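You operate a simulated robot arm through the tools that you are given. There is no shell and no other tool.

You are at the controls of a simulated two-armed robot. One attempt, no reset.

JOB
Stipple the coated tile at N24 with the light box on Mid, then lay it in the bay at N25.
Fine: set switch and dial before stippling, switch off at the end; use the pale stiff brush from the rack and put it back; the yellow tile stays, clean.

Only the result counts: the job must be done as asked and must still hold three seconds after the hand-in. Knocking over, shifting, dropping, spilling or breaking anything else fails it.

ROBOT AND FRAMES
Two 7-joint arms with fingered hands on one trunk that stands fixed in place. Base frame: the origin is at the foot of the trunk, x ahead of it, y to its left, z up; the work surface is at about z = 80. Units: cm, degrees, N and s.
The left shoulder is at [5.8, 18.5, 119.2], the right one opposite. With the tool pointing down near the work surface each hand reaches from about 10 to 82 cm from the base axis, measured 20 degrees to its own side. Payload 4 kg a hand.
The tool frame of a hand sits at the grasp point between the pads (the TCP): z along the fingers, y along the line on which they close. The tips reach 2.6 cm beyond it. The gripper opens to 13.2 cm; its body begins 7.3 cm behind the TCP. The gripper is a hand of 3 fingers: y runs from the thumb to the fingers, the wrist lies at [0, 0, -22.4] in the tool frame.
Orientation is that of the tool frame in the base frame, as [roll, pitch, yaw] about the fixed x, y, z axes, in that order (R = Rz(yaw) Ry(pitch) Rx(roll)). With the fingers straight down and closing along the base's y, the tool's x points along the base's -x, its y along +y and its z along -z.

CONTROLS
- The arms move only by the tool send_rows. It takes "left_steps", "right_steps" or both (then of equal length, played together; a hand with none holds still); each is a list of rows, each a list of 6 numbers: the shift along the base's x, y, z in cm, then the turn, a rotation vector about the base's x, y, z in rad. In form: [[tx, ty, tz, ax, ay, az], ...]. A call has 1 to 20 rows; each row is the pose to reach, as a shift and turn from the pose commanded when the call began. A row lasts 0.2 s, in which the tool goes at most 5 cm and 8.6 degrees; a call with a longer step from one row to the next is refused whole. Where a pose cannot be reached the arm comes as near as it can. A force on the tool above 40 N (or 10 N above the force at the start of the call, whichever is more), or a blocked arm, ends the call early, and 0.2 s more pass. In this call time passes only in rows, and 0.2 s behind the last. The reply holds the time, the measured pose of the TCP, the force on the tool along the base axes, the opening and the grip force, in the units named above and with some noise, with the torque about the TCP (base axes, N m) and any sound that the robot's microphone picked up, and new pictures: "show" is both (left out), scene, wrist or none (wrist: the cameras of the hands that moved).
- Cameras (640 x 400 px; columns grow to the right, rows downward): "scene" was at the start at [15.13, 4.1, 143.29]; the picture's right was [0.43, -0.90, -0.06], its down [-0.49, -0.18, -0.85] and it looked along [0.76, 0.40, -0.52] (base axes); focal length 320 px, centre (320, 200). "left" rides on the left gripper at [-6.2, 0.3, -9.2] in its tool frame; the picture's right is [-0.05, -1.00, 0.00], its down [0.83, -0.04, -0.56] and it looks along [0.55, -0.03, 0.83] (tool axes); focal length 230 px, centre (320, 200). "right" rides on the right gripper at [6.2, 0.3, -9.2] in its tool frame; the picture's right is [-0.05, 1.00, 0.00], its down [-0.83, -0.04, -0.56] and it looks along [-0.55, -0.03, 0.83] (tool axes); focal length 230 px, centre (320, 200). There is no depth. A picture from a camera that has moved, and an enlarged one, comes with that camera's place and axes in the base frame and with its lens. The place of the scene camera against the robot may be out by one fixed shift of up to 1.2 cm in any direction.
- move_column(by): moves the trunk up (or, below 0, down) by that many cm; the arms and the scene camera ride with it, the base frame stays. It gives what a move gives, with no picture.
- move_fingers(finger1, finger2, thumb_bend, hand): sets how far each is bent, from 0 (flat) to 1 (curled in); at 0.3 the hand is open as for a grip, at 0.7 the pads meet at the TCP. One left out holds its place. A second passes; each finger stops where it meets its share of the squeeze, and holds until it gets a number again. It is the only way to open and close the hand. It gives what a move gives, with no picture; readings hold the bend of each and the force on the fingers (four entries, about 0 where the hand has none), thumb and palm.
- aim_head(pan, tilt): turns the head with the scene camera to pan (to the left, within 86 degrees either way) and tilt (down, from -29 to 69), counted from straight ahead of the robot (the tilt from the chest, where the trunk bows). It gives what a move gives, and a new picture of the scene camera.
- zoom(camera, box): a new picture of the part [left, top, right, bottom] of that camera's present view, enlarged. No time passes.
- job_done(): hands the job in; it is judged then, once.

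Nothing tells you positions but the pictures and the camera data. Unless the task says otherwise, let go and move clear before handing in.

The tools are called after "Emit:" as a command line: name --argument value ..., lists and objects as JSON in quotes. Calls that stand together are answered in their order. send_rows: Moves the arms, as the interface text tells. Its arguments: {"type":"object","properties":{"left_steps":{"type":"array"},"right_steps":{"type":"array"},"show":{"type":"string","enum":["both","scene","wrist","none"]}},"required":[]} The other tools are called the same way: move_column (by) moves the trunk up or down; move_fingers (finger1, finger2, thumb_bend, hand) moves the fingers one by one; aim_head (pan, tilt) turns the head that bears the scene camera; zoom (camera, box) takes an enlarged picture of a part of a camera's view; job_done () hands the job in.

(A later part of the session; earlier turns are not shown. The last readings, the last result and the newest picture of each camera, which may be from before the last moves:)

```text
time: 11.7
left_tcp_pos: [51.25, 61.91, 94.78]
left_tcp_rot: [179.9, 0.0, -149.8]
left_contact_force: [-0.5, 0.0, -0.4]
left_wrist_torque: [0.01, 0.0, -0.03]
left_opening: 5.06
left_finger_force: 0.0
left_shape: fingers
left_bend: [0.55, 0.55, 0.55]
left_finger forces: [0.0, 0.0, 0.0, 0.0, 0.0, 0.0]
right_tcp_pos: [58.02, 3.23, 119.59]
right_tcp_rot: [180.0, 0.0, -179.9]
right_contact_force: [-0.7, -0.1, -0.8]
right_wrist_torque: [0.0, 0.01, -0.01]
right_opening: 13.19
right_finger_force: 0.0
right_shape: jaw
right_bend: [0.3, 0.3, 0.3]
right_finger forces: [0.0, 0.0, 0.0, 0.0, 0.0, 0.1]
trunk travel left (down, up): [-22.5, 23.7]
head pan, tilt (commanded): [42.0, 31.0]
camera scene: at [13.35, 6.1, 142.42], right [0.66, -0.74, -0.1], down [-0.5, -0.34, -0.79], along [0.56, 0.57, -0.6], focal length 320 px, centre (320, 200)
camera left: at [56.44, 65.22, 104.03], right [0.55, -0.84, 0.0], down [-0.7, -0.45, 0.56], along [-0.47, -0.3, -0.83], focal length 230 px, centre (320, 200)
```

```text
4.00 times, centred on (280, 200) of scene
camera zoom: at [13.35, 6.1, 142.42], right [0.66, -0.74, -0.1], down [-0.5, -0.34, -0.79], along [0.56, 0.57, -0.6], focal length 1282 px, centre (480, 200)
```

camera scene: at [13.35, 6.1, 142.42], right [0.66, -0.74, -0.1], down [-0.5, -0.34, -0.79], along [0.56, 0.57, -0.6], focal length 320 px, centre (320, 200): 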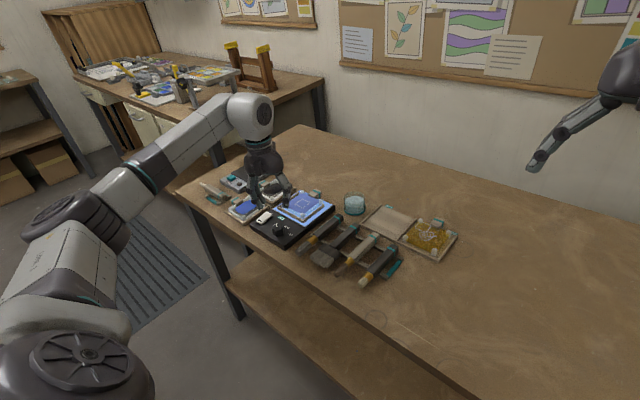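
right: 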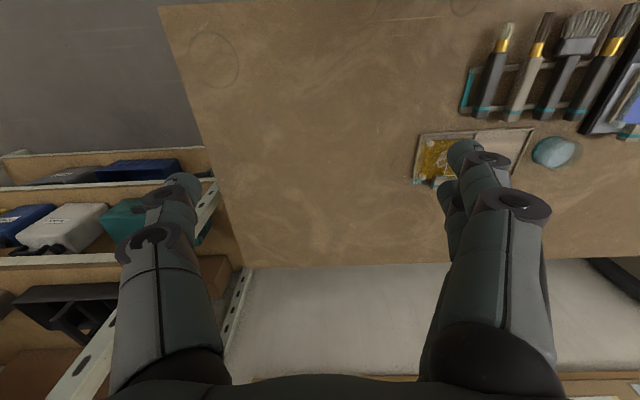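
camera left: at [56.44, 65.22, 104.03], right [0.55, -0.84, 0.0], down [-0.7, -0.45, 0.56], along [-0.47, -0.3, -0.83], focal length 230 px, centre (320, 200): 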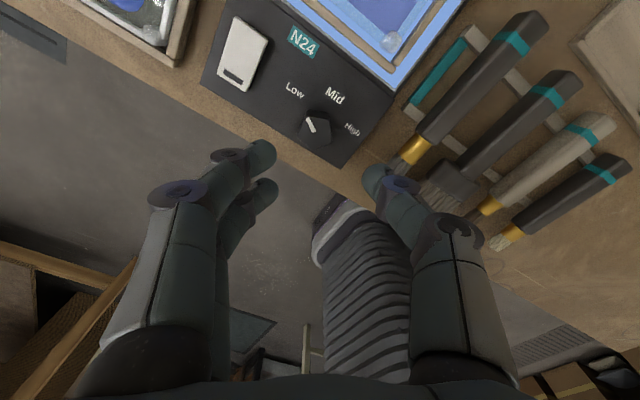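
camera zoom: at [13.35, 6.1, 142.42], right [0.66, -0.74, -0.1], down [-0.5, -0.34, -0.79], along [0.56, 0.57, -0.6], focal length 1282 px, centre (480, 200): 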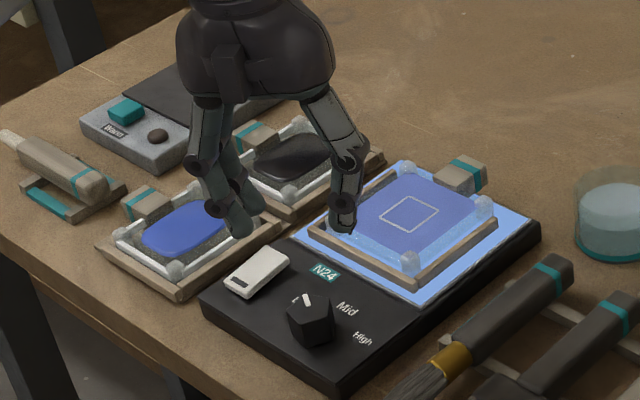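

Dial centre is about (51.0, 62.1), its pointer on a vertex. I'll turn the hand so the two fingers straddle a vertex and the thumb meets a flat, then descend.

Emit:
send_rows --left_steps '[[-0.2, 0.15, -2.5, 0, 0, 0.1], [-0.2, 0.15, -5.0, 0, 0, 0.21], [-0.2, 0.15, -7.0, 0, 0, 0.21], [-0.2, 0.15, -8.2, 0, 0, 0.21], [-0.2, 0.15, -9.0, 0, 0, 0.21]]' --show "both"

Emit:
zoom --camera "left" --box '[220, 100, 420, 225]'

Emit:
zoom --camera "scene" --box '[230, 180, 330, 250]'

```text
time: 12.9
left_tcp_pos: [51.0, 62.13, 85.78]
left_tcp_rot: [180.0, 0.0, -137.9]
left_contact_force: [-0.3, 1.1, -0.2]
left_wrist_torque: [-0.02, -0.02, 0.04]
left_opening: 5.05
left_finger_force: 0.0
left_shape: fingers
left_bend: [0.55, 0.55, 0.55]
left_finger forces: [0.0, 0.1, 0.1, 0.0, 0.0, 0.0]
right_tcp_pos: [58.04, 3.25, 119.77]
right_tcp_rot: [179.9, 0.0, 180.0]
right_contact_force: [-0.4, 0.4, -0.8]
right_wrist_torque: [0.0, -0.03, 0.01]
right_opening: 13.2
right_finger_force: 0.1
right_shape: jaw
right_bend: [0.3, 0.3, 0.3]
right_finger forces: [0.0, 0.0, 0.1, 0.1, 0.0, 0.0]
trunk travel left (down, up): [-22.5, 23.7]
head pan, tilt (commanded): [42.0, 31.0]
camera scene: at [13.36, 6.11, 142.42], right [0.66, -0.74, -0.1], down [-0.5, -0.34, -0.79], along [0.56, 0.57, -0.6], focal length 320 px, centre (320, 200)
camera left: at [55.38, 66.31, 94.99], right [0.71, -0.71, 0.0], down [-0.59, -0.59, 0.56], along [-0.39, -0.39, -0.83], focal length 230 px, centre (320, 200)
```

scene: 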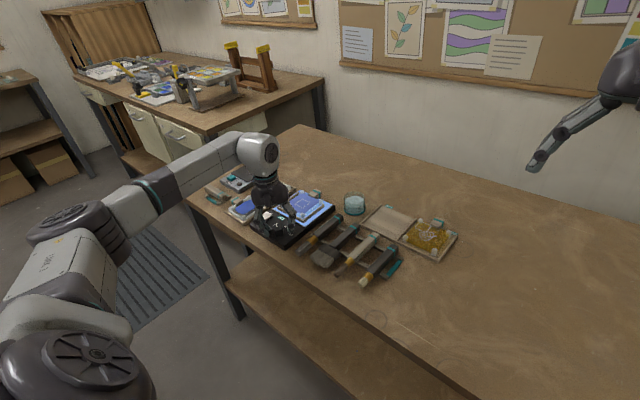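
left: 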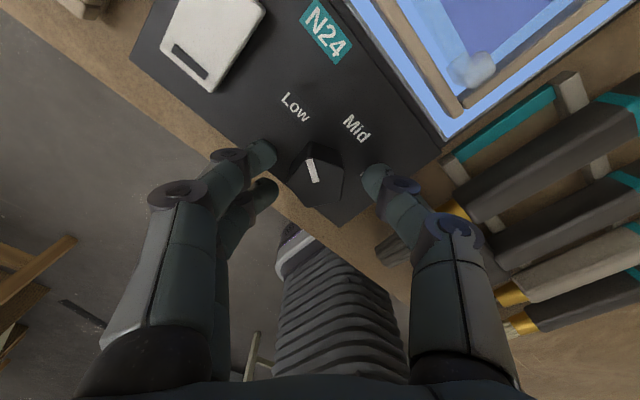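

```text
3.20 times, centred on (320, 162) of left
camera zoom: at [55.38, 66.31, 94.99], right [0.71, -0.71, 0.0], down [-0.59, -0.59, 0.56], along [-0.39, -0.39, -0.83], focal length 736 px, centre (320, 320)
```

zoom: 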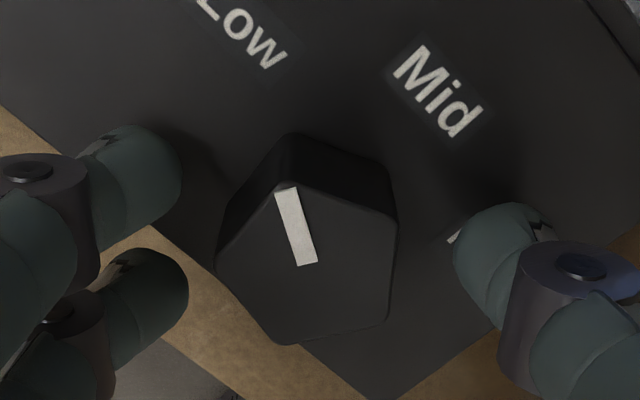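

```text
5.71 times, centred on (280, 215) of scene
camera zoom: at [13.36, 6.11, 142.42], right [0.66, -0.74, -0.1], down [-0.5, -0.34, -0.79], along [0.56, 0.57, -0.6], focal length 1831 px, centre (549, 114)
```

zoom: 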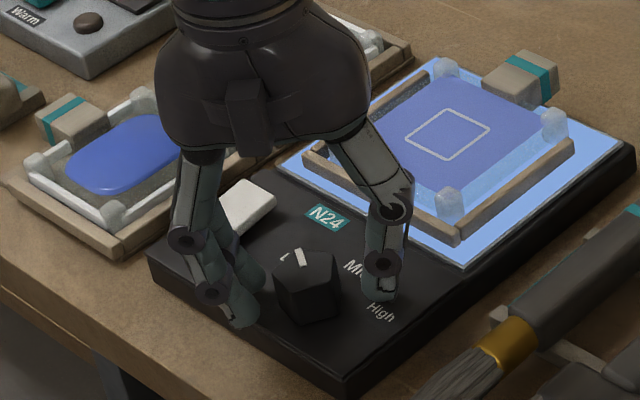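

The knob is centred between the fingertips; I'll go down a bit more so the tips overlap it well.

Emit:
send_rows --left_steps '[[-0.1, 0.05, -0.3, 0, 0, 0], [-0.1, 0.05, -0.6, 0, 0, 0], [-0.1, 0.05, -0.8, 0, 0, 0]]' --show "none"

Emit:
move_fingers --hand "left" --finger1 0.6 --finger2 0.6 --thumb_bend 0.6

Emit:
zoom --camera "left" --box '[220, 100, 420, 225]'

Emit:
zoom --camera "scene" --box '[230, 180, 330, 250]'

```text
time: 13.7
left_tcp_pos: [50.93, 61.94, 85.47]
left_tcp_rot: [-179.9, 0.4, -137.9]
left_contact_force: [2.1, 2.8, 19.2]
left_wrist_torque: [-0.04, -0.22, -0.06]
left_opening: 5.08
left_finger_force: 9.9
left_shape: fingers
left_bend: [0.56, 0.55, 0.55]
left_finger forces: [7.3, 0.1, 0.0, 0.0, 12.3, 0.0]
right_tcp_pos: [57.82, 3.08, 119.87]
right_tcp_rot: [179.9, 0.1, 180.0]
right_contact_force: [-0.6, -0.9, 0.5]
right_wrist_torque: [-0.01, -0.03, 0.0]
right_opening: 13.2
right_finger_force: 0.2
right_shape: jaw
right_bend: [0.3, 0.3, 0.3]
right_finger forces: [0.0, 0.0, 0.0, 0.0, 0.0, 0.0]
trunk travel left (down, up): [-22.5, 23.7]
head pan, tilt (commanded): [42.0, 31.0]
```

```text
time: 14.7
left_tcp_pos: [50.76, 61.96, 85.36]
left_tcp_rot: [-179.9, 0.3, -138.0]
left_contact_force: [4.8, 5.4, 29.3]
left_wrist_torque: [0.29, -0.21, 0.08]
left_opening: 4.57
left_finger_force: 14.8
left_shape: fingers
left_bend: [0.59, 0.6, 0.6]
left_finger forces: [13.9, 1.7, 0.0, 0.0, 13.5, 0.0]
right_tcp_pos: [57.88, 3.06, 119.78]
right_tcp_rot: [179.8, 0.1, -179.9]
right_contact_force: [0.2, -0.2, -0.5]
right_wrist_torque: [0.01, 0.0, -0.01]
right_opening: 13.22
right_finger_force: 0.1
right_shape: jaw
right_bend: [0.3, 0.3, 0.3]
right_finger forces: [0.1, 0.1, 0.0, 0.0, 0.0, 0.0]
trunk travel left (down, up): [-22.5, 23.7]
head pan, tilt (commanded): [42.0, 31.0]
```

```text
3.20 times, centred on (320, 162) of left
camera zoom: at [55.19, 66.25, 94.62], right [0.71, -0.71, 0.0], down [-0.59, -0.59, 0.55], along [-0.39, -0.39, -0.83], focal length 736 px, centre (320, 320)
```

zoom: 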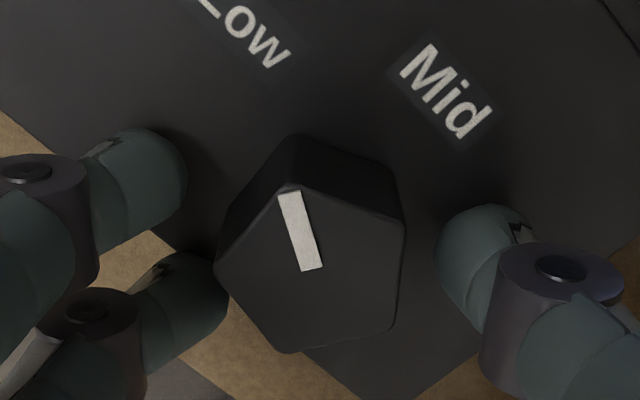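

```text
5.71 times, centred on (280, 215) of scene
camera zoom: at [13.14, 5.86, 142.47], right [0.66, -0.74, -0.1], down [-0.5, -0.34, -0.79], along [0.56, 0.57, -0.6], focal length 1831 px, centre (549, 114)
```

zoom: 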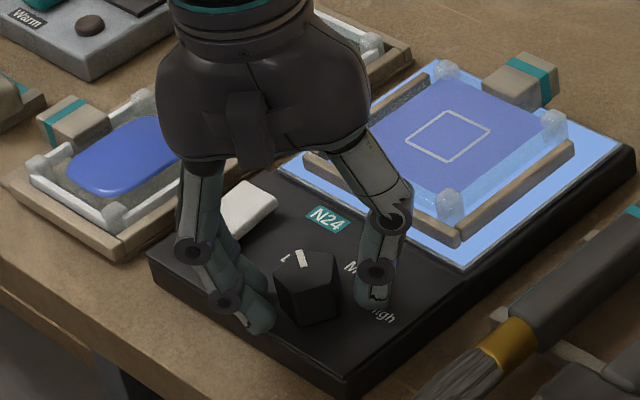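

The tips are resting on the panel with about 29 N; I'll back off upward before closing on the knob.

Emit:
send_rows --left_steps '[[0.1, 0, 0.3, 0, 0, 0], [0.1, 0, 0.7, 0, 0, 0]]' --show "none"

Emit:
move_fingers --hand "left" --finger1 0.64 --finger2 0.64 --thumb_bend 0.64

Emit:
zoom --camera "left" --box '[220, 100, 420, 225]'

Emit:
zoom --camera "scene" --box '[230, 180, 330, 250]'

```text
time: 15.3
left_tcp_pos: [50.9, 61.85, 85.4]
left_tcp_rot: [179.8, -0.3, -138.1]
left_contact_force: [1.9, -2.2, 6.2]
left_wrist_torque: [-0.18, -0.17, -0.03]
left_opening: 3.81
left_finger_force: 3.0
left_shape: fingers
left_bend: [0.6, 0.6, 0.6]
left_finger forces: [0.0, 0.1, 0.1, 0.0, 5.9, 0.1]
right_tcp_pos: [58.12, 3.01, 119.63]
right_tcp_rot: [-180.0, 0.0, -180.0]
right_contact_force: [0.4, -1.0, -0.9]
right_wrist_torque: [0.03, -0.04, 0.04]
right_opening: 13.18
right_finger_force: 0.0
right_shape: jaw
right_bend: [0.3, 0.3, 0.3]
right_finger forces: [0.1, 0.0, 0.0, 0.0, 0.0, 0.0]
trunk travel left (down, up): [-22.5, 23.7]
head pan, tilt (commanded): [42.0, 31.0]
```

```text
time: 16.3
left_tcp_pos: [50.95, 61.9, 85.7]
left_tcp_rot: [-179.9, 0.0, -137.9]
left_contact_force: [0.0, -1.3, -0.9]
left_wrist_torque: [-0.01, -0.04, 0.0]
left_opening: 2.64
left_finger_force: 0.9
left_shape: fingers
left_bend: [0.63, 0.64, 0.63]
left_finger forces: [0.4, 0.5, 0.1, 0.1, 1.3, 0.0]
right_tcp_pos: [58.09, 3.32, 119.6]
right_tcp_rot: [180.0, -0.1, -180.0]
right_contact_force: [0.6, -0.5, 0.0]
right_wrist_torque: [0.02, -0.03, -0.02]
right_opening: 13.21
right_finger_force: 0.0
right_shape: jaw
right_bend: [0.3, 0.3, 0.3]
right_finger forces: [0.0, 0.0, 0.0, 0.1, 0.0, 0.0]
trunk travel left (down, up): [-22.5, 23.7]
head pan, tilt (commanded): [42.0, 31.0]
```

```text
3.20 times, centred on (320, 162) of left
camera zoom: at [55.37, 66.38, 94.84], right [0.71, -0.71, 0.0], down [-0.59, -0.59, 0.56], along [-0.39, -0.39, -0.83], focal length 736 px, centre (320, 320)
```

zoom: 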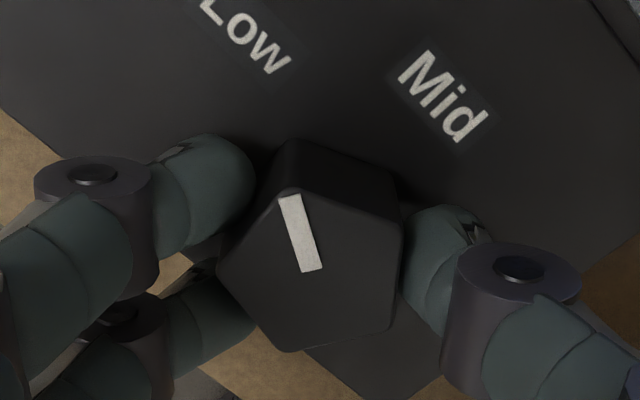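

```text
5.71 times, centred on (280, 215) of scene
camera zoom: at [13.37, 6.11, 142.42], right [0.66, -0.74, -0.1], down [-0.5, -0.34, -0.79], along [0.56, 0.57, -0.6], focal length 1831 px, centre (549, 114)
```

zoom: 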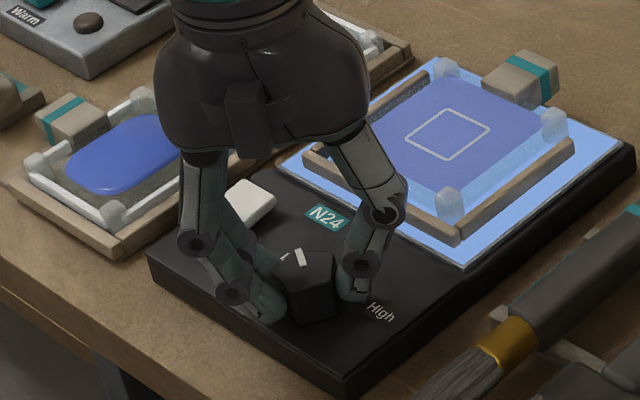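

The two fingers straddle the vertex and the thumb is on the flat; I'll tighten a little, then turn.

Emit:
move_fingers --hand "left" --finger1 0.68 --finger2 0.68 --thumb_bend 0.68

```text
time: 17.3
left_tcp_pos: [50.98, 62.15, 85.63]
left_tcp_rot: [-179.9, 0.0, -137.8]
left_contact_force: [-1.2, -1.0, -3.3]
left_wrist_torque: [-0.06, 0.02, 0.03]
left_opening: 2.41
left_finger_force: 5.3
left_shape: fingers
left_bend: [0.64, 0.65, 0.65]
left_finger forces: [2.6, 2.6, 0.1, 0.0, 5.5, 0.0]
right_tcp_pos: [57.91, 3.27, 119.58]
right_tcp_rot: [-180.0, 0.0, -179.9]
right_contact_force: [0.3, -0.3, -0.3]
right_wrist_torque: [-0.02, -0.02, 0.02]
right_opening: 13.16
right_finger_force: 0.1
right_shape: jaw
right_bend: [0.3, 0.3, 0.3]
right_finger forces: [0.1, 0.0, 0.0, 0.0, 0.0, 0.1]
trunk travel left (down, up): [-22.5, 23.7]
head pan, tilt (commanded): [42.0, 31.0]
```

Firm, symmetric grip. Turning clockwise by 30° first, then checking.

Emit:
send_rows --left_steps '[[0, 0, 0, 0, 0, -0.131], [0, 0, 0, 0, 0, -0.262], [0, 0, 0, 0, 0, -0.393], [0, 0, 0, 0, 0, -0.524]]' --show "both"

Emit:
zoom --camera "left" --box '[220, 100, 420, 225]'

Emit:
zoom --camera "scene" --box '[230, 180, 330, 250]'

```text
time: 18.3
left_tcp_pos: [50.97, 62.3, 85.71]
left_tcp_rot: [180.0, -0.1, -168.0]
left_contact_force: [-3.7, -3.3, -3.7]
left_wrist_torque: [-0.06, 0.07, -0.01]
left_opening: 2.43
left_finger_force: 5.8
left_shape: fingers
left_bend: [0.64, 0.65, 0.65]
left_finger forces: [2.3, 2.9, 0.0, 0.0, 6.4, 0.0]
right_tcp_pos: [57.94, 3.35, 119.57]
right_tcp_rot: [-180.0, 0.0, -180.0]
right_contact_force: [0.8, 0.2, 0.8]
right_wrist_torque: [0.02, 0.04, -0.01]
right_opening: 13.18
right_finger_force: 0.1
right_shape: jaw
right_bend: [0.3, 0.3, 0.3]
right_finger forces: [0.0, 0.0, 0.0, 0.1, 0.0, 0.0]
trunk travel left (down, up): [-22.5, 23.7]
head pan, tilt (commanded): [42.0, 31.0]
camera scene: at [13.34, 6.11, 142.42], right [0.66, -0.74, -0.1], down [-0.5, -0.34, -0.79], along [0.56, 0.57, -0.6], focal length 320 px, centre (320, 200)
camera left: at [56.95, 63.69, 94.84], right [0.26, -0.97, 0.0], down [-0.8, -0.21, 0.56], along [-0.54, -0.14, -0.83], focal length 230 px, centre (320, 200)
```

scene: 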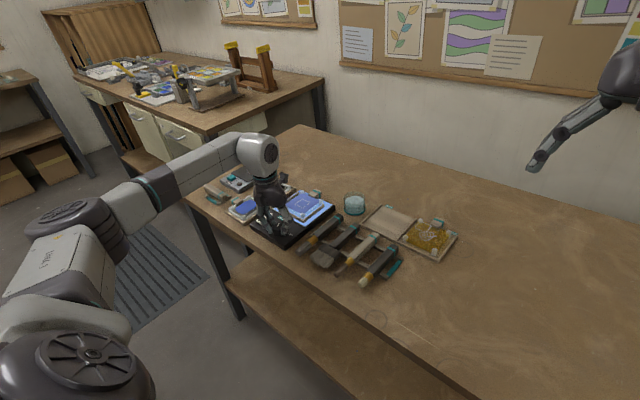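
left: 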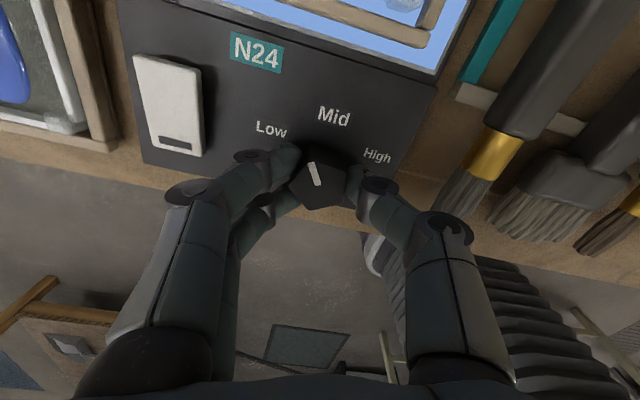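

```text
3.20 times, centred on (320, 162) of left
camera zoom: at [56.95, 63.69, 94.84], right [0.26, -0.97, 0.0], down [-0.8, -0.21, 0.56], along [-0.54, -0.14, -0.83], focal length 736 px, centre (320, 320)
```

zoom: 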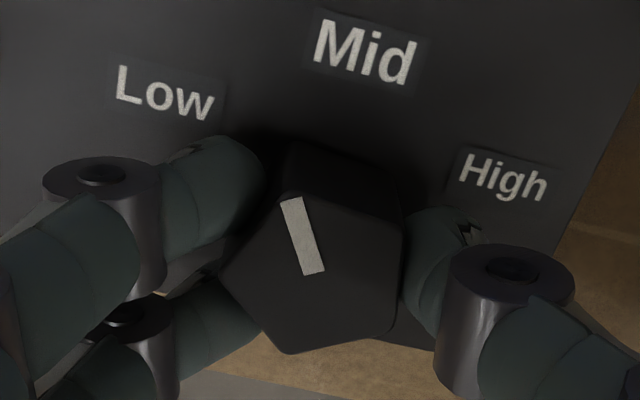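

```text
5.71 times, centred on (280, 215) of scene
camera zoom: at [13.34, 6.11, 142.42], right [0.66, -0.74, -0.1], down [-0.5, -0.34, -0.79], along [0.56, 0.57, -0.6], focal length 1831 px, centre (549, 114)
```

zoom: 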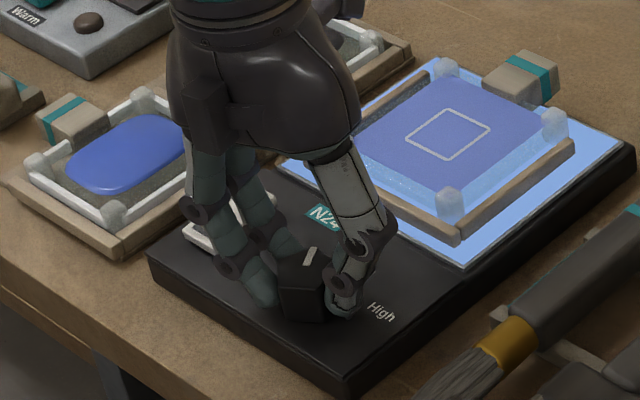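

The knob follows the hand exactly. I'll turn the remaining 30° to Mid.

Emit:
send_rows --left_steps '[[0, -0.1, 0, 0, 0, -0.131], [0, -0.1, 0, 0, 0, -0.262], [0, -0.1, 0, 0, 0, -0.393], [0, -0.1, 0, 0, 0, -0.524]]' --show "wrist"

Emit:
zoom --camera "left" --box '[220, 100, 420, 225]'

Emit:
zoom --camera "scene" --box '[230, 180, 330, 250]'

```text
time: 19.3
left_tcp_pos: [50.98, 62.23, 85.65]
left_tcp_rot: [180.0, 0.2, 161.9]
left_contact_force: [-3.9, 2.6, -3.3]
left_wrist_torque: [0.05, 0.09, 0.02]
left_opening: 2.4
left_finger_force: 5.8
left_shape: fingers
left_bend: [0.64, 0.65, 0.65]
left_finger forces: [2.7, 4.1, 0.0, 0.0, 5.1, 0.0]
right_tcp_pos: [58.03, 3.23, 119.67]
right_tcp_rot: [180.0, -0.1, -180.0]
right_contact_force: [0.4, -0.1, 0.5]
right_wrist_torque: [-0.01, -0.01, 0.01]
right_opening: 13.21
right_finger_force: 0.0
right_shape: jaw
right_bend: [0.3, 0.3, 0.3]
right_finger forces: [0.0, 0.0, 0.0, 0.0, 0.1, 0.0]
trunk travel left (down, up): [-22.5, 23.7]
head pan, tilt (commanded): [42.0, 31.0]
camera left: at [56.92, 60.48, 94.85], right [-0.26, -0.97, 0.0], down [-0.8, 0.22, 0.56], along [-0.54, 0.14, -0.83], focal length 230 px, centre (320, 200)
```

left: 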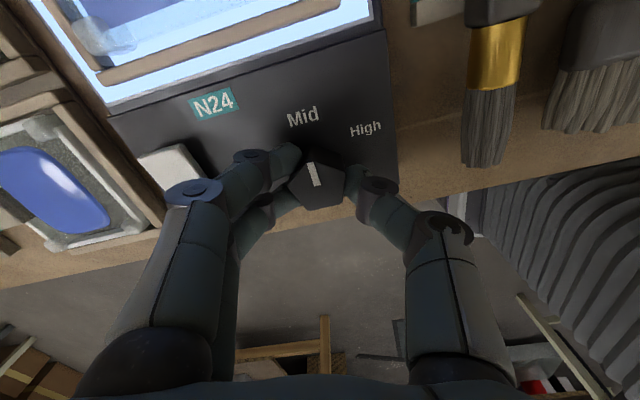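

```text
3.20 times, centred on (320, 162) of left
camera zoom: at [56.92, 60.48, 94.85], right [-0.26, -0.97, 0.0], down [-0.8, 0.22, 0.56], along [-0.54, 0.14, -0.83], focal length 736 px, centre (320, 320)
```

zoom: 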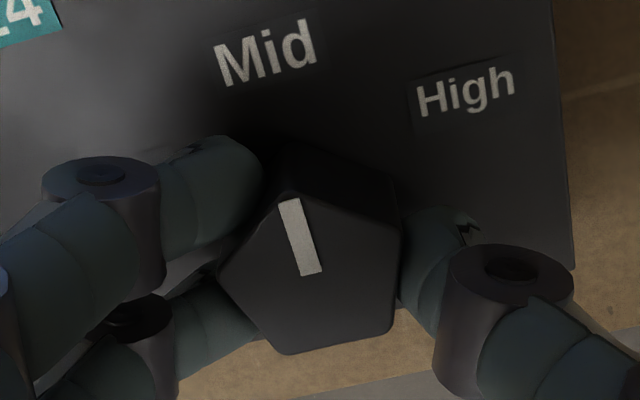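

```text
5.71 times, centred on (280, 215) of scene
camera zoom: at [13.33, 6.18, 142.42], right [0.66, -0.74, -0.1], down [-0.5, -0.35, -0.79], along [0.56, 0.57, -0.6], focal length 1831 px, centre (549, 114)
```

zoom: 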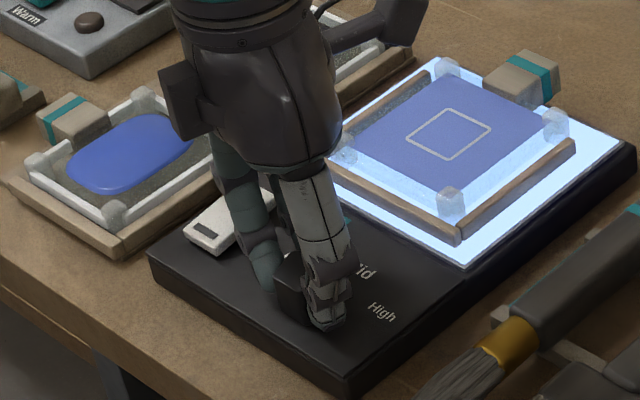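

The pointer is at Mid and the light has changed brightness. I'll release the knob gently and rise.

Emit:
move_fingers --hand "left" --finger1 0.57 --finger2 0.57 --thumb_bend 0.57

Emit:
send_rows --left_steps '[[0, 0, 1.5, 0, 0, 0], [0, 0, 4.5, 0, 0, 0], [0, 0, 9, 0, 0, 0], [0, 0, 12, 0, 0, 0.1], [0, 0, 14, 0, 0, 0.2], [0, 0, 14, 0, 0, 0.314]]' --show "both"

Emit:
zoom --camera "scene" --box '[230, 180, 330, 250]'

Emit:
zoom --camera "left" --box '[240, 60, 400, 160]'

```text
time: 20.3
left_tcp_pos: [51.01, 61.95, 85.66]
left_tcp_rot: [-180.0, 0.0, 162.0]
left_contact_force: [0.6, 0.6, 0.2]
left_wrist_torque: [-0.03, -0.01, -0.01]
left_opening: 4.72
left_finger_force: 0.1
left_shape: fingers
left_bend: [0.56, 0.56, 0.56]
left_finger forces: [0.0, 0.0, 0.0, 0.1, 0.1, 0.0]
right_tcp_pos: [57.91, 3.13, 119.75]
right_tcp_rot: [-179.9, 0.0, 180.0]
right_contact_force: [-0.3, -0.3, -0.3]
right_wrist_torque: [0.01, -0.01, 0.01]
right_opening: 13.21
right_finger_force: 0.1
right_shape: jaw
right_bend: [0.3, 0.3, 0.3]
right_finger forces: [0.1, 0.0, 0.1, 0.0, 0.0, 0.1]
trunk travel left (down, up): [-22.5, 23.7]
head pan, tilt (commanded): [42.0, 31.0]
```

```text
time: 21.7
left_tcp_pos: [50.99, 61.87, 99.59]
left_tcp_rot: [-179.9, -0.1, -179.8]
left_contact_force: [0.6, -0.4, -0.2]
left_wrist_torque: [0.02, 0.0, 0.0]
left_opening: 4.71
left_finger_force: 0.1
left_shape: fingers
left_bend: [0.56, 0.56, 0.56]
left_finger forces: [0.0, 0.1, 0.0, 0.0, 0.1, 0.0]
right_tcp_pos: [57.98, 3.23, 119.67]
right_tcp_rot: [180.0, 0.0, 180.0]
right_contact_force: [-0.8, 0.0, 0.3]
right_wrist_torque: [0.01, -0.01, -0.02]
right_opening: 13.19
right_finger_force: 0.0
right_shape: jaw
right_bend: [0.3, 0.3, 0.3]
right_finger forces: [0.0, 0.1, 0.0, 0.0, 0.0, 0.1]
trunk travel left (down, up): [-22.5, 23.7]
head pan, tilt (commanded): [42.0, 31.0]
camera scene: at [13.36, 6.12, 142.42], right [0.66, -0.74, -0.1], down [-0.5, -0.34, -0.79], along [0.56, 0.57, -0.6], focal length 320 px, centre (320, 200)
camera left: at [57.21, 62.21, 108.81], right [0.05, -1.0, 0.0], down [-0.83, -0.04, 0.56], along [-0.55, -0.03, -0.83], focal length 230 px, centre (320, 200)
```

scene: 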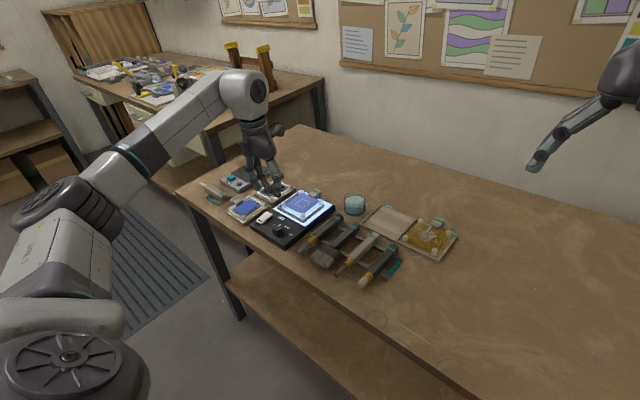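
left: 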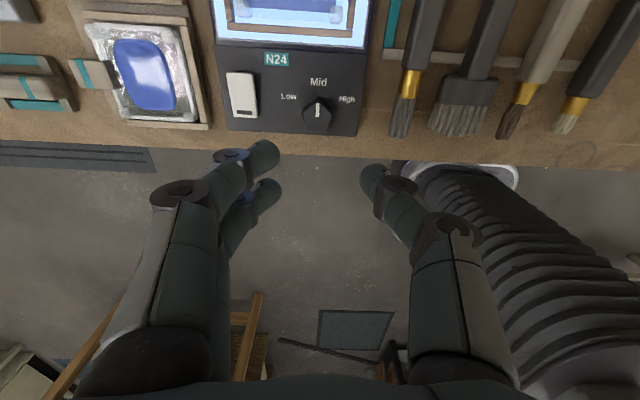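

```text
5.71 times, centred on (280, 215) of scene
camera zoom: at [13.36, 6.12, 142.42], right [0.66, -0.74, -0.1], down [-0.5, -0.34, -0.79], along [0.56, 0.57, -0.6], focal length 1831 px, centre (549, 114)
```

zoom: 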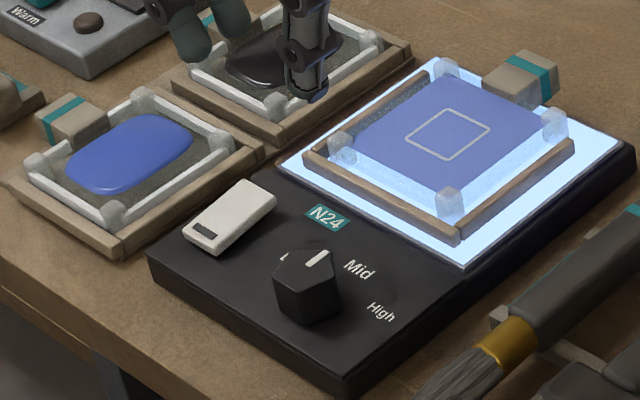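

```text
4.00 times, centred on (320, 110) of left
camera zoom: at [57.21, 62.21, 108.81], right [0.05, -1.0, 0.0], down [-0.83, -0.04, 0.56], along [-0.55, -0.03, -0.83], focal length 920 px, centre (320, 560)
```

zoom: 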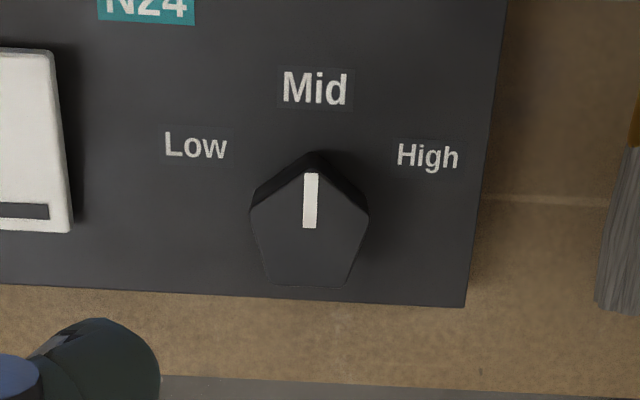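

Dial on Mid, switch on, light on. Next I'll fly over to the pale brush and look straight down at it.

Emit:
send_rows --left_steps '[[1, -4, 2, 0, -0.1, 0], [2, -8, 4, 0, -0.2, 0], [4, -12, 5, 0, -0.3, 0], [5.5, -16.5, 6, 0, -0.4, 0], [7, -21, 6, 0, -0.5, 0], [8, -25, 6, 0, -0.576, 0]]' --show "none"

Emit:
move_fingers --hand "left" --finger1 0.3 --finger2 0.3 --thumb_bend 0.3

Emit:
zoom --camera "left" --box '[0, 0, 640, 400]'

Emit:
zoom --camera "left" --box '[230, 100, 430, 250]'

```text
time: 23.1
left_tcp_pos: [59.02, 36.95, 105.79]
left_tcp_rot: [180.0, 33.1, 179.9]
left_contact_force: [0.6, -0.6, 0.4]
left_wrist_torque: [0.02, -0.02, 0.0]
left_opening: 4.74
left_finger_force: 0.1
left_shape: fingers
left_bend: [0.56, 0.56, 0.56]
left_finger forces: [0.0, 0.0, 0.1, 0.1, 0.1, 0.0]
right_tcp_pos: [58.06, 3.2, 119.6]
right_tcp_rot: [180.0, 0.1, 179.9]
right_contact_force: [0.3, 0.2, -0.8]
right_wrist_torque: [-0.01, 0.0, 0.0]
right_opening: 13.16
right_finger_force: 0.0
right_shape: jaw
right_bend: [0.3, 0.3, 0.3]
right_finger forces: [0.1, 0.1, 0.1, 0.1, 0.0, 0.0]
trunk travel left (down, up): [-22.5, 23.7]
head pan, tilt (commanded): [42.0, 31.0]
```

```text
time: 24.1
left_tcp_pos: [58.94, 36.96, 105.84]
left_tcp_rot: [-180.0, 33.1, -180.0]
left_contact_force: [0.0, -0.5, 0.1]
left_wrist_torque: [0.0, 0.01, 0.0]
left_opening: 13.38
left_finger_force: 0.0
left_shape: fingers
left_bend: [0.3, 0.3, 0.3]
left_finger forces: [0.0, 0.0, 0.1, 0.0, 0.0, 0.0]
right_tcp_pos: [58.02, 3.28, 119.64]
right_tcp_rot: [-179.9, -0.1, 180.0]
right_contact_force: [0.4, -0.2, 0.8]
right_wrist_torque: [0.0, 0.0, 0.01]
right_opening: 13.19
right_finger_force: 0.0
right_shape: jaw
right_bend: [0.3, 0.3, 0.3]
right_finger forces: [0.0, 0.0, 0.0, 0.0, 0.1, 0.0]
trunk travel left (down, up): [-22.5, 23.7]
head pan, tilt (commanded): [42.0, 31.0]
```

```text
1.00 times, centred on (320, 200) of left (not enlarged: the box is as wide or as high as the picture)
camera zoom: at [59.14, 37.3, 116.79], right [0.04, -1.0, 0.03], down [-1.0, -0.04, 0.01], along [-0.01, -0.03, -1.0], focal length 230 px, centre (320, 200)
```

zoom: 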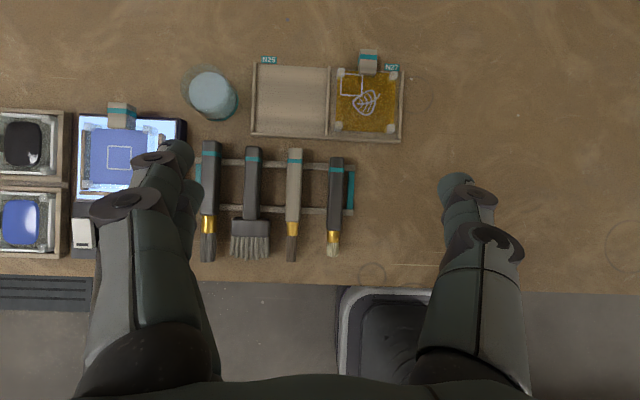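

```text
2.67 times, centred on (330, 175) of left
camera zoom: at [59.14, 37.3, 116.79], right [0.04, -1.0, 0.03], down [-1.0, -0.04, 0.01], along [-0.01, -0.03, -1.0], focal length 614 px, centre (293, 267)
```

zoom: 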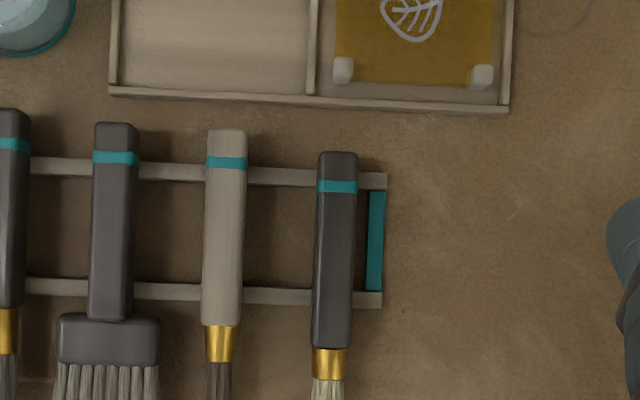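

The pale brush lies along x at y ≈ 34.05, handle x = 54.5–65.2, bristle tip at x ≈ 50.6. I'll set the hand upright above the handle between the rails, with the fingers pre-closed to under 4 cm.

Emit:
move_fingers --hand "left" --finger1 0.59 --finger2 0.59 --thumb_bend 0.59

Emit:
send_rows --left_steps '[[0.3, -0.8, -2, 0, 0.115, 0], [0.6, -1.6, -4, 0, 0.23, 0], [0.9, -2.3, -6, 0, 0.345, 0], [1.2, -2.9, -8, 0, 0.46, 0], [1.35, -2.9, -11, 0, 0.576, 0]]' --show "both"

Emit:
zoom --camera "left" --box '[200, 50, 440, 200]'

Emit:
zoom --camera "scene" --box '[300, 160, 440, 280]'

```text
time: 25.1
left_tcp_pos: [59.01, 37.03, 105.75]
left_tcp_rot: [-179.9, 32.9, -180.0]
left_contact_force: [-0.1, -0.5, 0.0]
left_wrist_torque: [0.06, 0.0, 0.0]
left_opening: 3.86
left_finger_force: 0.1
left_shape: fingers
left_bend: [0.59, 0.59, 0.59]
left_finger forces: [0.0, 0.0, 0.1, 0.1, 0.1, 0.1]
right_tcp_pos: [58.01, 3.17, 119.64]
right_tcp_rot: [-179.9, 0.0, 180.0]
right_contact_force: [-0.1, -0.6, 0.8]
right_wrist_torque: [0.0, 0.0, 0.01]
right_opening: 13.18
right_finger_force: 0.1
right_shape: jaw
right_bend: [0.3, 0.3, 0.3]
right_finger forces: [0.0, 0.0, 0.0, 0.0, 0.0, 0.1]
trunk travel left (down, up): [-22.5, 23.7]
head pan, tilt (commanded): [42.0, 31.0]
```

```text
time: 26.3
left_tcp_pos: [60.48, 33.98, 94.8]
left_tcp_rot: [180.0, -0.1, -180.0]
left_contact_force: [-0.3, -0.6, 0.5]
left_wrist_torque: [0.02, 0.01, -0.01]
left_opening: 3.86
left_finger_force: 0.1
left_shape: fingers
left_bend: [0.59, 0.59, 0.59]
left_finger forces: [0.1, 0.1, 0.0, 0.0, 0.1, 0.1]
right_tcp_pos: [58.06, 3.34, 119.67]
right_tcp_rot: [179.9, -0.1, 180.0]
right_contact_force: [-0.1, 0.0, 0.4]
right_wrist_torque: [0.0, 0.01, 0.01]
right_opening: 13.18
right_finger_force: 0.1
right_shape: jaw
right_bend: [0.3, 0.3, 0.3]
right_finger forces: [0.0, 0.0, 0.1, 0.1, 0.0, 0.0]
trunk travel left (down, up): [-22.5, 23.7]
head pan, tilt (commanded): [42.0, 31.0]
camera scene: at [13.46, 6.11, 142.4], right [0.66, -0.74, -0.1], down [-0.5, -0.34, -0.79], along [0.56, 0.57, -0.6], focal length 320 px, centre (320, 200)
camera left: at [66.64, 34.24, 103.92], right [0.05, -1.0, 0.0], down [-0.83, -0.04, 0.56], along [-0.56, -0.03, -0.83], focal length 230 px, centre (320, 200)
```

scene: 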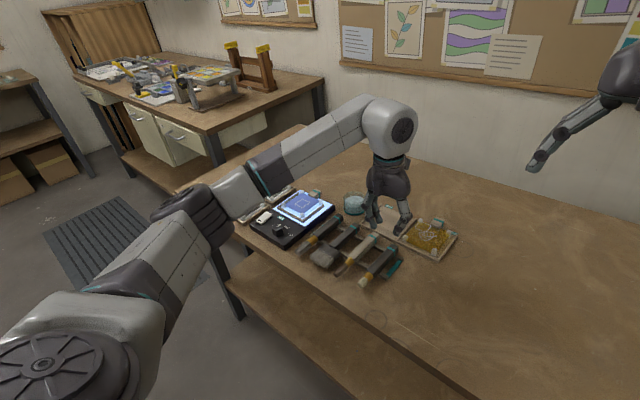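
left: 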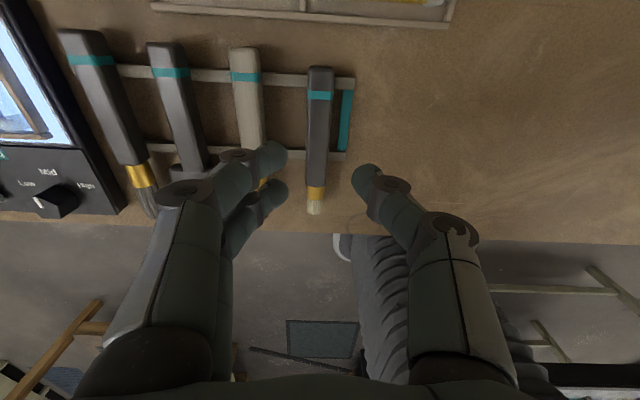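

```text
2.67 times, centred on (320, 125) of left
camera zoom: at [66.64, 34.24, 103.92], right [0.05, -1.0, 0.0], down [-0.83, -0.04, 0.56], along [-0.56, -0.03, -0.83], focal length 614 px, centre (320, 400)
```

zoom: 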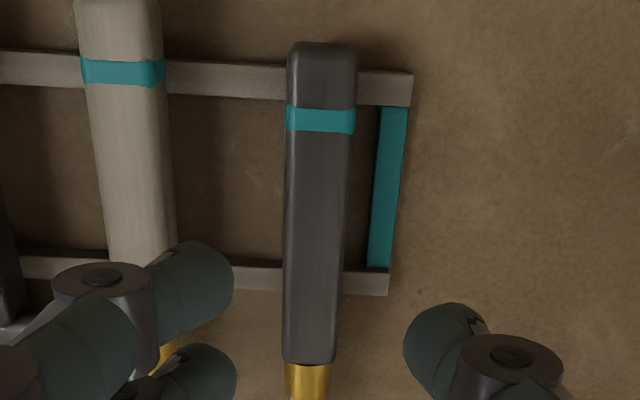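

```text
3.33 times, centred on (370, 220) of scene
camera zoom: at [13.46, 6.11, 142.4], right [0.66, -0.74, -0.1], down [-0.5, -0.34, -0.79], along [0.56, 0.57, -0.6], focal length 1068 px, centre (153, 133)
```

zoom: 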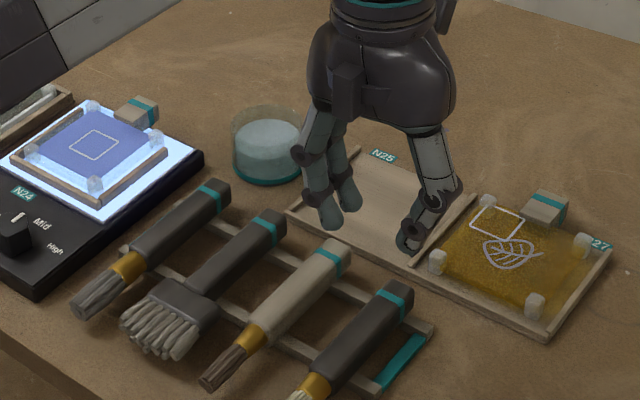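

The hand is aligned with the handle. Descending to just above the level where the tips should straddle it.

Emit:
send_rows --left_steps '[[-0.1, 0, -3, 0, 0, 0], [-0.1, 0, -6, 0, 0, 0], [-0.1, 0, -8, 0, 0, 0], [-0.1, 0, -9, 0, 0, 0]]' --show "both"

Emit:
zoom --camera "left" --box '[220, 80, 420, 205]'

Emit:
zoom --camera "scene" --box '[320, 200, 420, 280]'

```text
time: 27.3
left_tcp_pos: [60.3, 34.07, 85.58]
left_tcp_rot: [180.0, 0.0, -180.0]
left_contact_force: [-0.1, -0.4, -0.2]
left_wrist_torque: [0.0, -0.03, 0.02]
left_opening: 3.85
left_finger_force: 0.0
left_shape: fingers
left_bend: [0.59, 0.59, 0.59]
left_finger forces: [0.1, 0.0, 0.0, 0.1, 0.0, 0.1]
right_tcp_pos: [58.06, 3.24, 119.75]
right_tcp_rot: [-180.0, 0.0, -179.9]
right_contact_force: [0.0, 0.1, -0.3]
right_wrist_torque: [-0.04, -0.03, 0.0]
right_opening: 13.2
right_finger_force: 0.1
right_shape: jaw
right_bend: [0.3, 0.3, 0.3]
right_finger forces: [0.0, 0.1, 0.1, 0.0, 0.1, 0.0]
trunk travel left (down, up): [-22.5, 23.7]
head pan, tilt (commanded): [42.0, 31.0]
camera scene: at [13.39, 6.11, 142.41], right [0.66, -0.74, -0.1], down [-0.5, -0.34, -0.79], along [0.56, 0.57, -0.6], focal length 320 px, centre (320, 200)
camera left: at [66.52, 34.38, 94.78], right [0.05, -1.0, 0.0], down [-0.83, -0.04, 0.56], along [-0.56, -0.03, -0.83], focal length 230 px, centre (320, 200)
```

scene: 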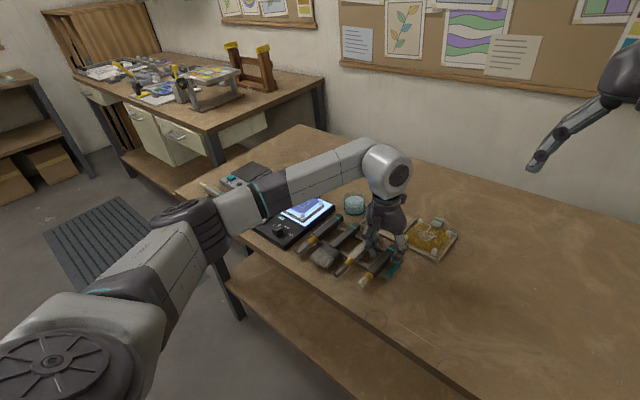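
left: 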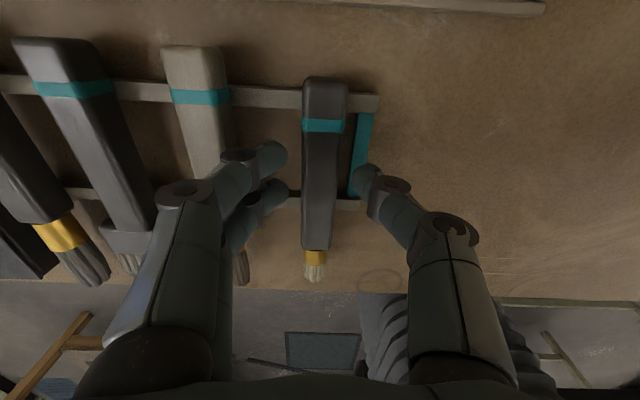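

```text
3.20 times, centred on (320, 142) of left
camera zoom: at [66.52, 34.38, 94.78], right [0.05, -1.0, 0.0], down [-0.83, -0.04, 0.56], along [-0.56, -0.03, -0.83], focal length 736 px, centre (320, 384)
```

zoom: 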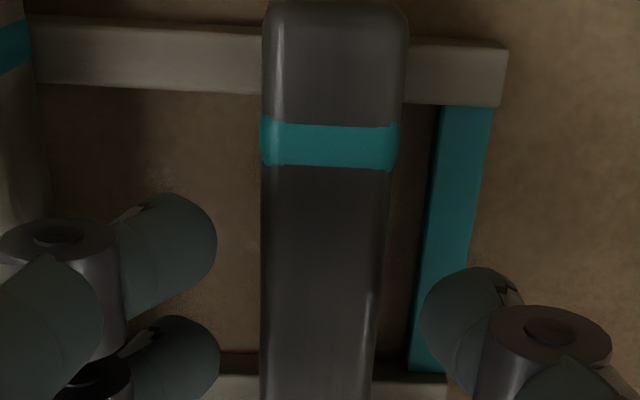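

```text
5.00 times, centred on (370, 240) of scene
camera zoom: at [13.39, 6.11, 142.41], right [0.66, -0.74, -0.1], down [-0.5, -0.34, -0.79], along [0.56, 0.57, -0.6], focal length 1602 px, centre (70, 0)
```

zoom: 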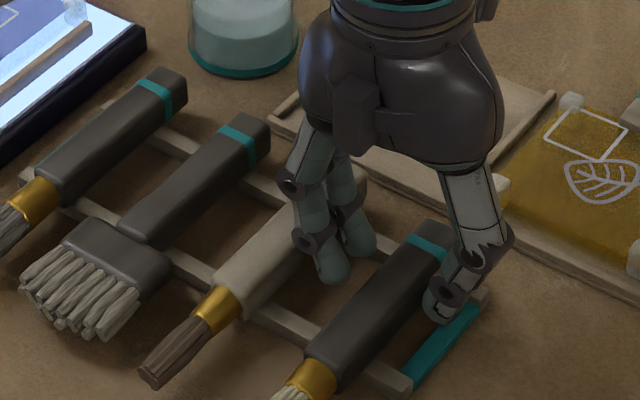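

Centred on the handle. Going down a little further while watching for contact with the rack's teal bar.

Emit:
send_rows --left_steps '[[0, 0, -0.3, 0, 0, 0], [0, 0, -0.6, 0, 0, 0], [0, 0, -0.8, 0, 0, 0]]' --show "none"

```text
time: 28.1
left_tcp_pos: [60.31, 34.13, 84.85]
left_tcp_rot: [180.0, 0.0, 179.9]
left_contact_force: [0.1, -0.1, 0.1]
left_wrist_torque: [0.02, -0.02, 0.0]
left_opening: 3.89
left_finger_force: 0.0
left_shape: fingers
left_bend: [0.59, 0.59, 0.59]
left_finger forces: [0.1, 0.1, 0.0, 0.0, 0.0, 0.1]
right_tcp_pos: [57.89, 3.24, 119.63]
right_tcp_rot: [-180.0, 0.0, 180.0]
right_contact_force: [0.7, 0.0, -0.2]
right_wrist_torque: [-0.02, 0.04, 0.01]
right_opening: 13.18
right_finger_force: 0.0
right_shape: jaw
right_bend: [0.3, 0.3, 0.3]
right_finger forces: [0.1, 0.0, 0.0, 0.0, 0.1, 0.0]
trunk travel left (down, up): [-22.5, 23.7]
head pan, tilt (commanded): [42.0, 31.0]
```

Still clear. I'll close slightly, then lower another half centimetre so the handle sits well up between the pads.

Emit:
move_fingers --hand "left" --finger1 0.615 --finger2 0.615 --thumb_bend 0.615

Emit:
send_rows --left_steps '[[0, 0, -0.2, 0, 0, 0], [0, 0, -0.4, 0, 0, 0], [0, 0, -0.6, 0, 0, 0]]' --show "wrist"

Emit:
zoom --camera "left" --box '[220, 80, 420, 205]'

Emit:
zoom --camera "scene" --box '[320, 200, 420, 280]'

```text
time: 29.1
left_tcp_pos: [60.28, 34.12, 84.88]
left_tcp_rot: [-180.0, 0.0, 180.0]
left_contact_force: [-0.4, -0.1, 0.2]
left_wrist_torque: [0.0, -0.03, 0.03]
left_opening: 3.23
left_finger_force: 0.1
left_shape: fingers
left_bend: [0.61, 0.61, 0.61]
left_finger forces: [0.1, 0.0, 0.1, 0.1, 0.0, 0.0]
right_tcp_pos: [57.98, 3.22, 119.59]
right_tcp_rot: [180.0, 0.0, 180.0]
right_contact_force: [0.2, 0.0, -0.9]
right_wrist_torque: [0.01, -0.01, -0.02]
right_opening: 13.19
right_finger_force: 0.2
right_shape: jaw
right_bend: [0.3, 0.3, 0.3]
right_finger forces: [0.0, 0.0, 0.0, 0.0, 0.0, 0.0]
trunk travel left (down, up): [-22.5, 23.7]
head pan, tilt (commanded): [42.0, 31.0]
```

```text
time: 29.9
left_tcp_pos: [60.23, 34.14, 84.34]
left_tcp_rot: [-180.0, 0.0, -180.0]
left_contact_force: [0.6, 0.9, 0.2]
left_wrist_torque: [0.0, 0.02, -0.01]
left_opening: 3.25
left_finger_force: 0.1
left_shape: fingers
left_bend: [0.61, 0.61, 0.61]
left_finger forces: [0.0, 0.0, 0.0, 0.1, 0.0, 0.0]
right_tcp_pos: [57.97, 3.27, 119.68]
right_tcp_rot: [179.9, 0.0, -180.0]
right_contact_force: [-0.3, 0.4, 0.0]
right_wrist_torque: [0.01, -0.02, -0.01]
right_opening: 13.18
right_finger_force: 0.1
right_shape: jaw
right_bend: [0.3, 0.3, 0.3]
right_finger forces: [0.0, 0.0, 0.0, 0.0, 0.0, 0.0]
trunk travel left (down, up): [-22.5, 23.7]
head pan, tilt (commanded): [42.0, 31.0]
camera left: at [66.5, 34.39, 93.5], right [0.05, -1.0, 0.0], down [-0.83, -0.04, 0.56], along [-0.55, -0.03, -0.83], focal length 230 px, centre (320, 200)
```

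left: 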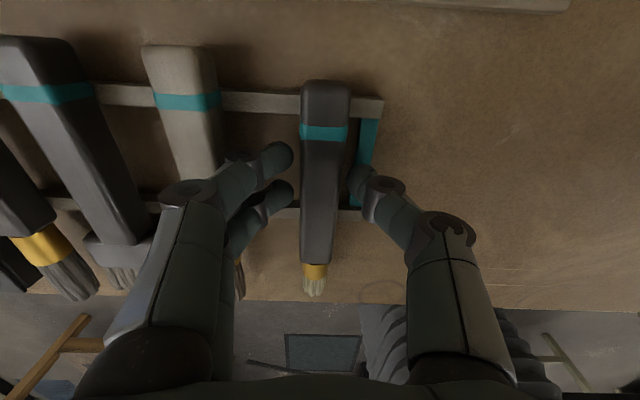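

```text
3.20 times, centred on (320, 142) of left
camera zoom: at [66.5, 34.39, 93.5], right [0.05, -1.0, 0.0], down [-0.83, -0.04, 0.56], along [-0.55, -0.03, -0.83], focal length 736 px, centre (320, 384)
```

zoom: 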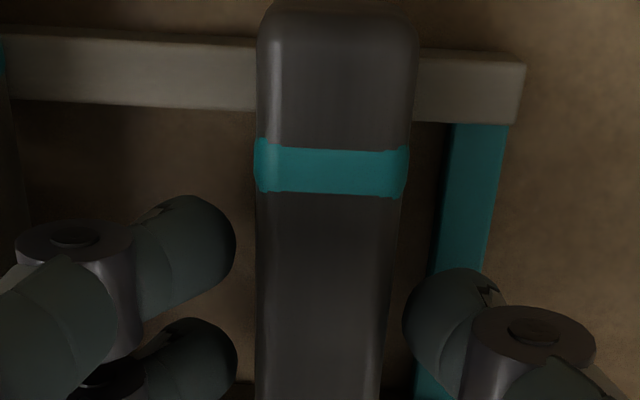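

```text
5.00 times, centred on (370, 240) of scene
camera zoom: at [13.37, 6.1, 142.42], right [0.66, -0.74, -0.1], down [-0.5, -0.34, -0.79], along [0.56, 0.57, -0.6], focal length 1602 px, centre (70, 0)
```

zoom: 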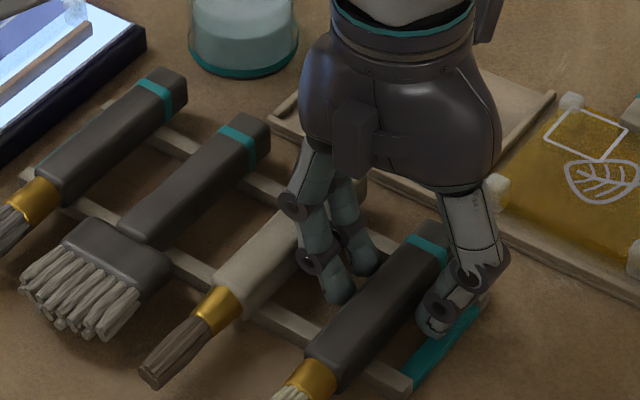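

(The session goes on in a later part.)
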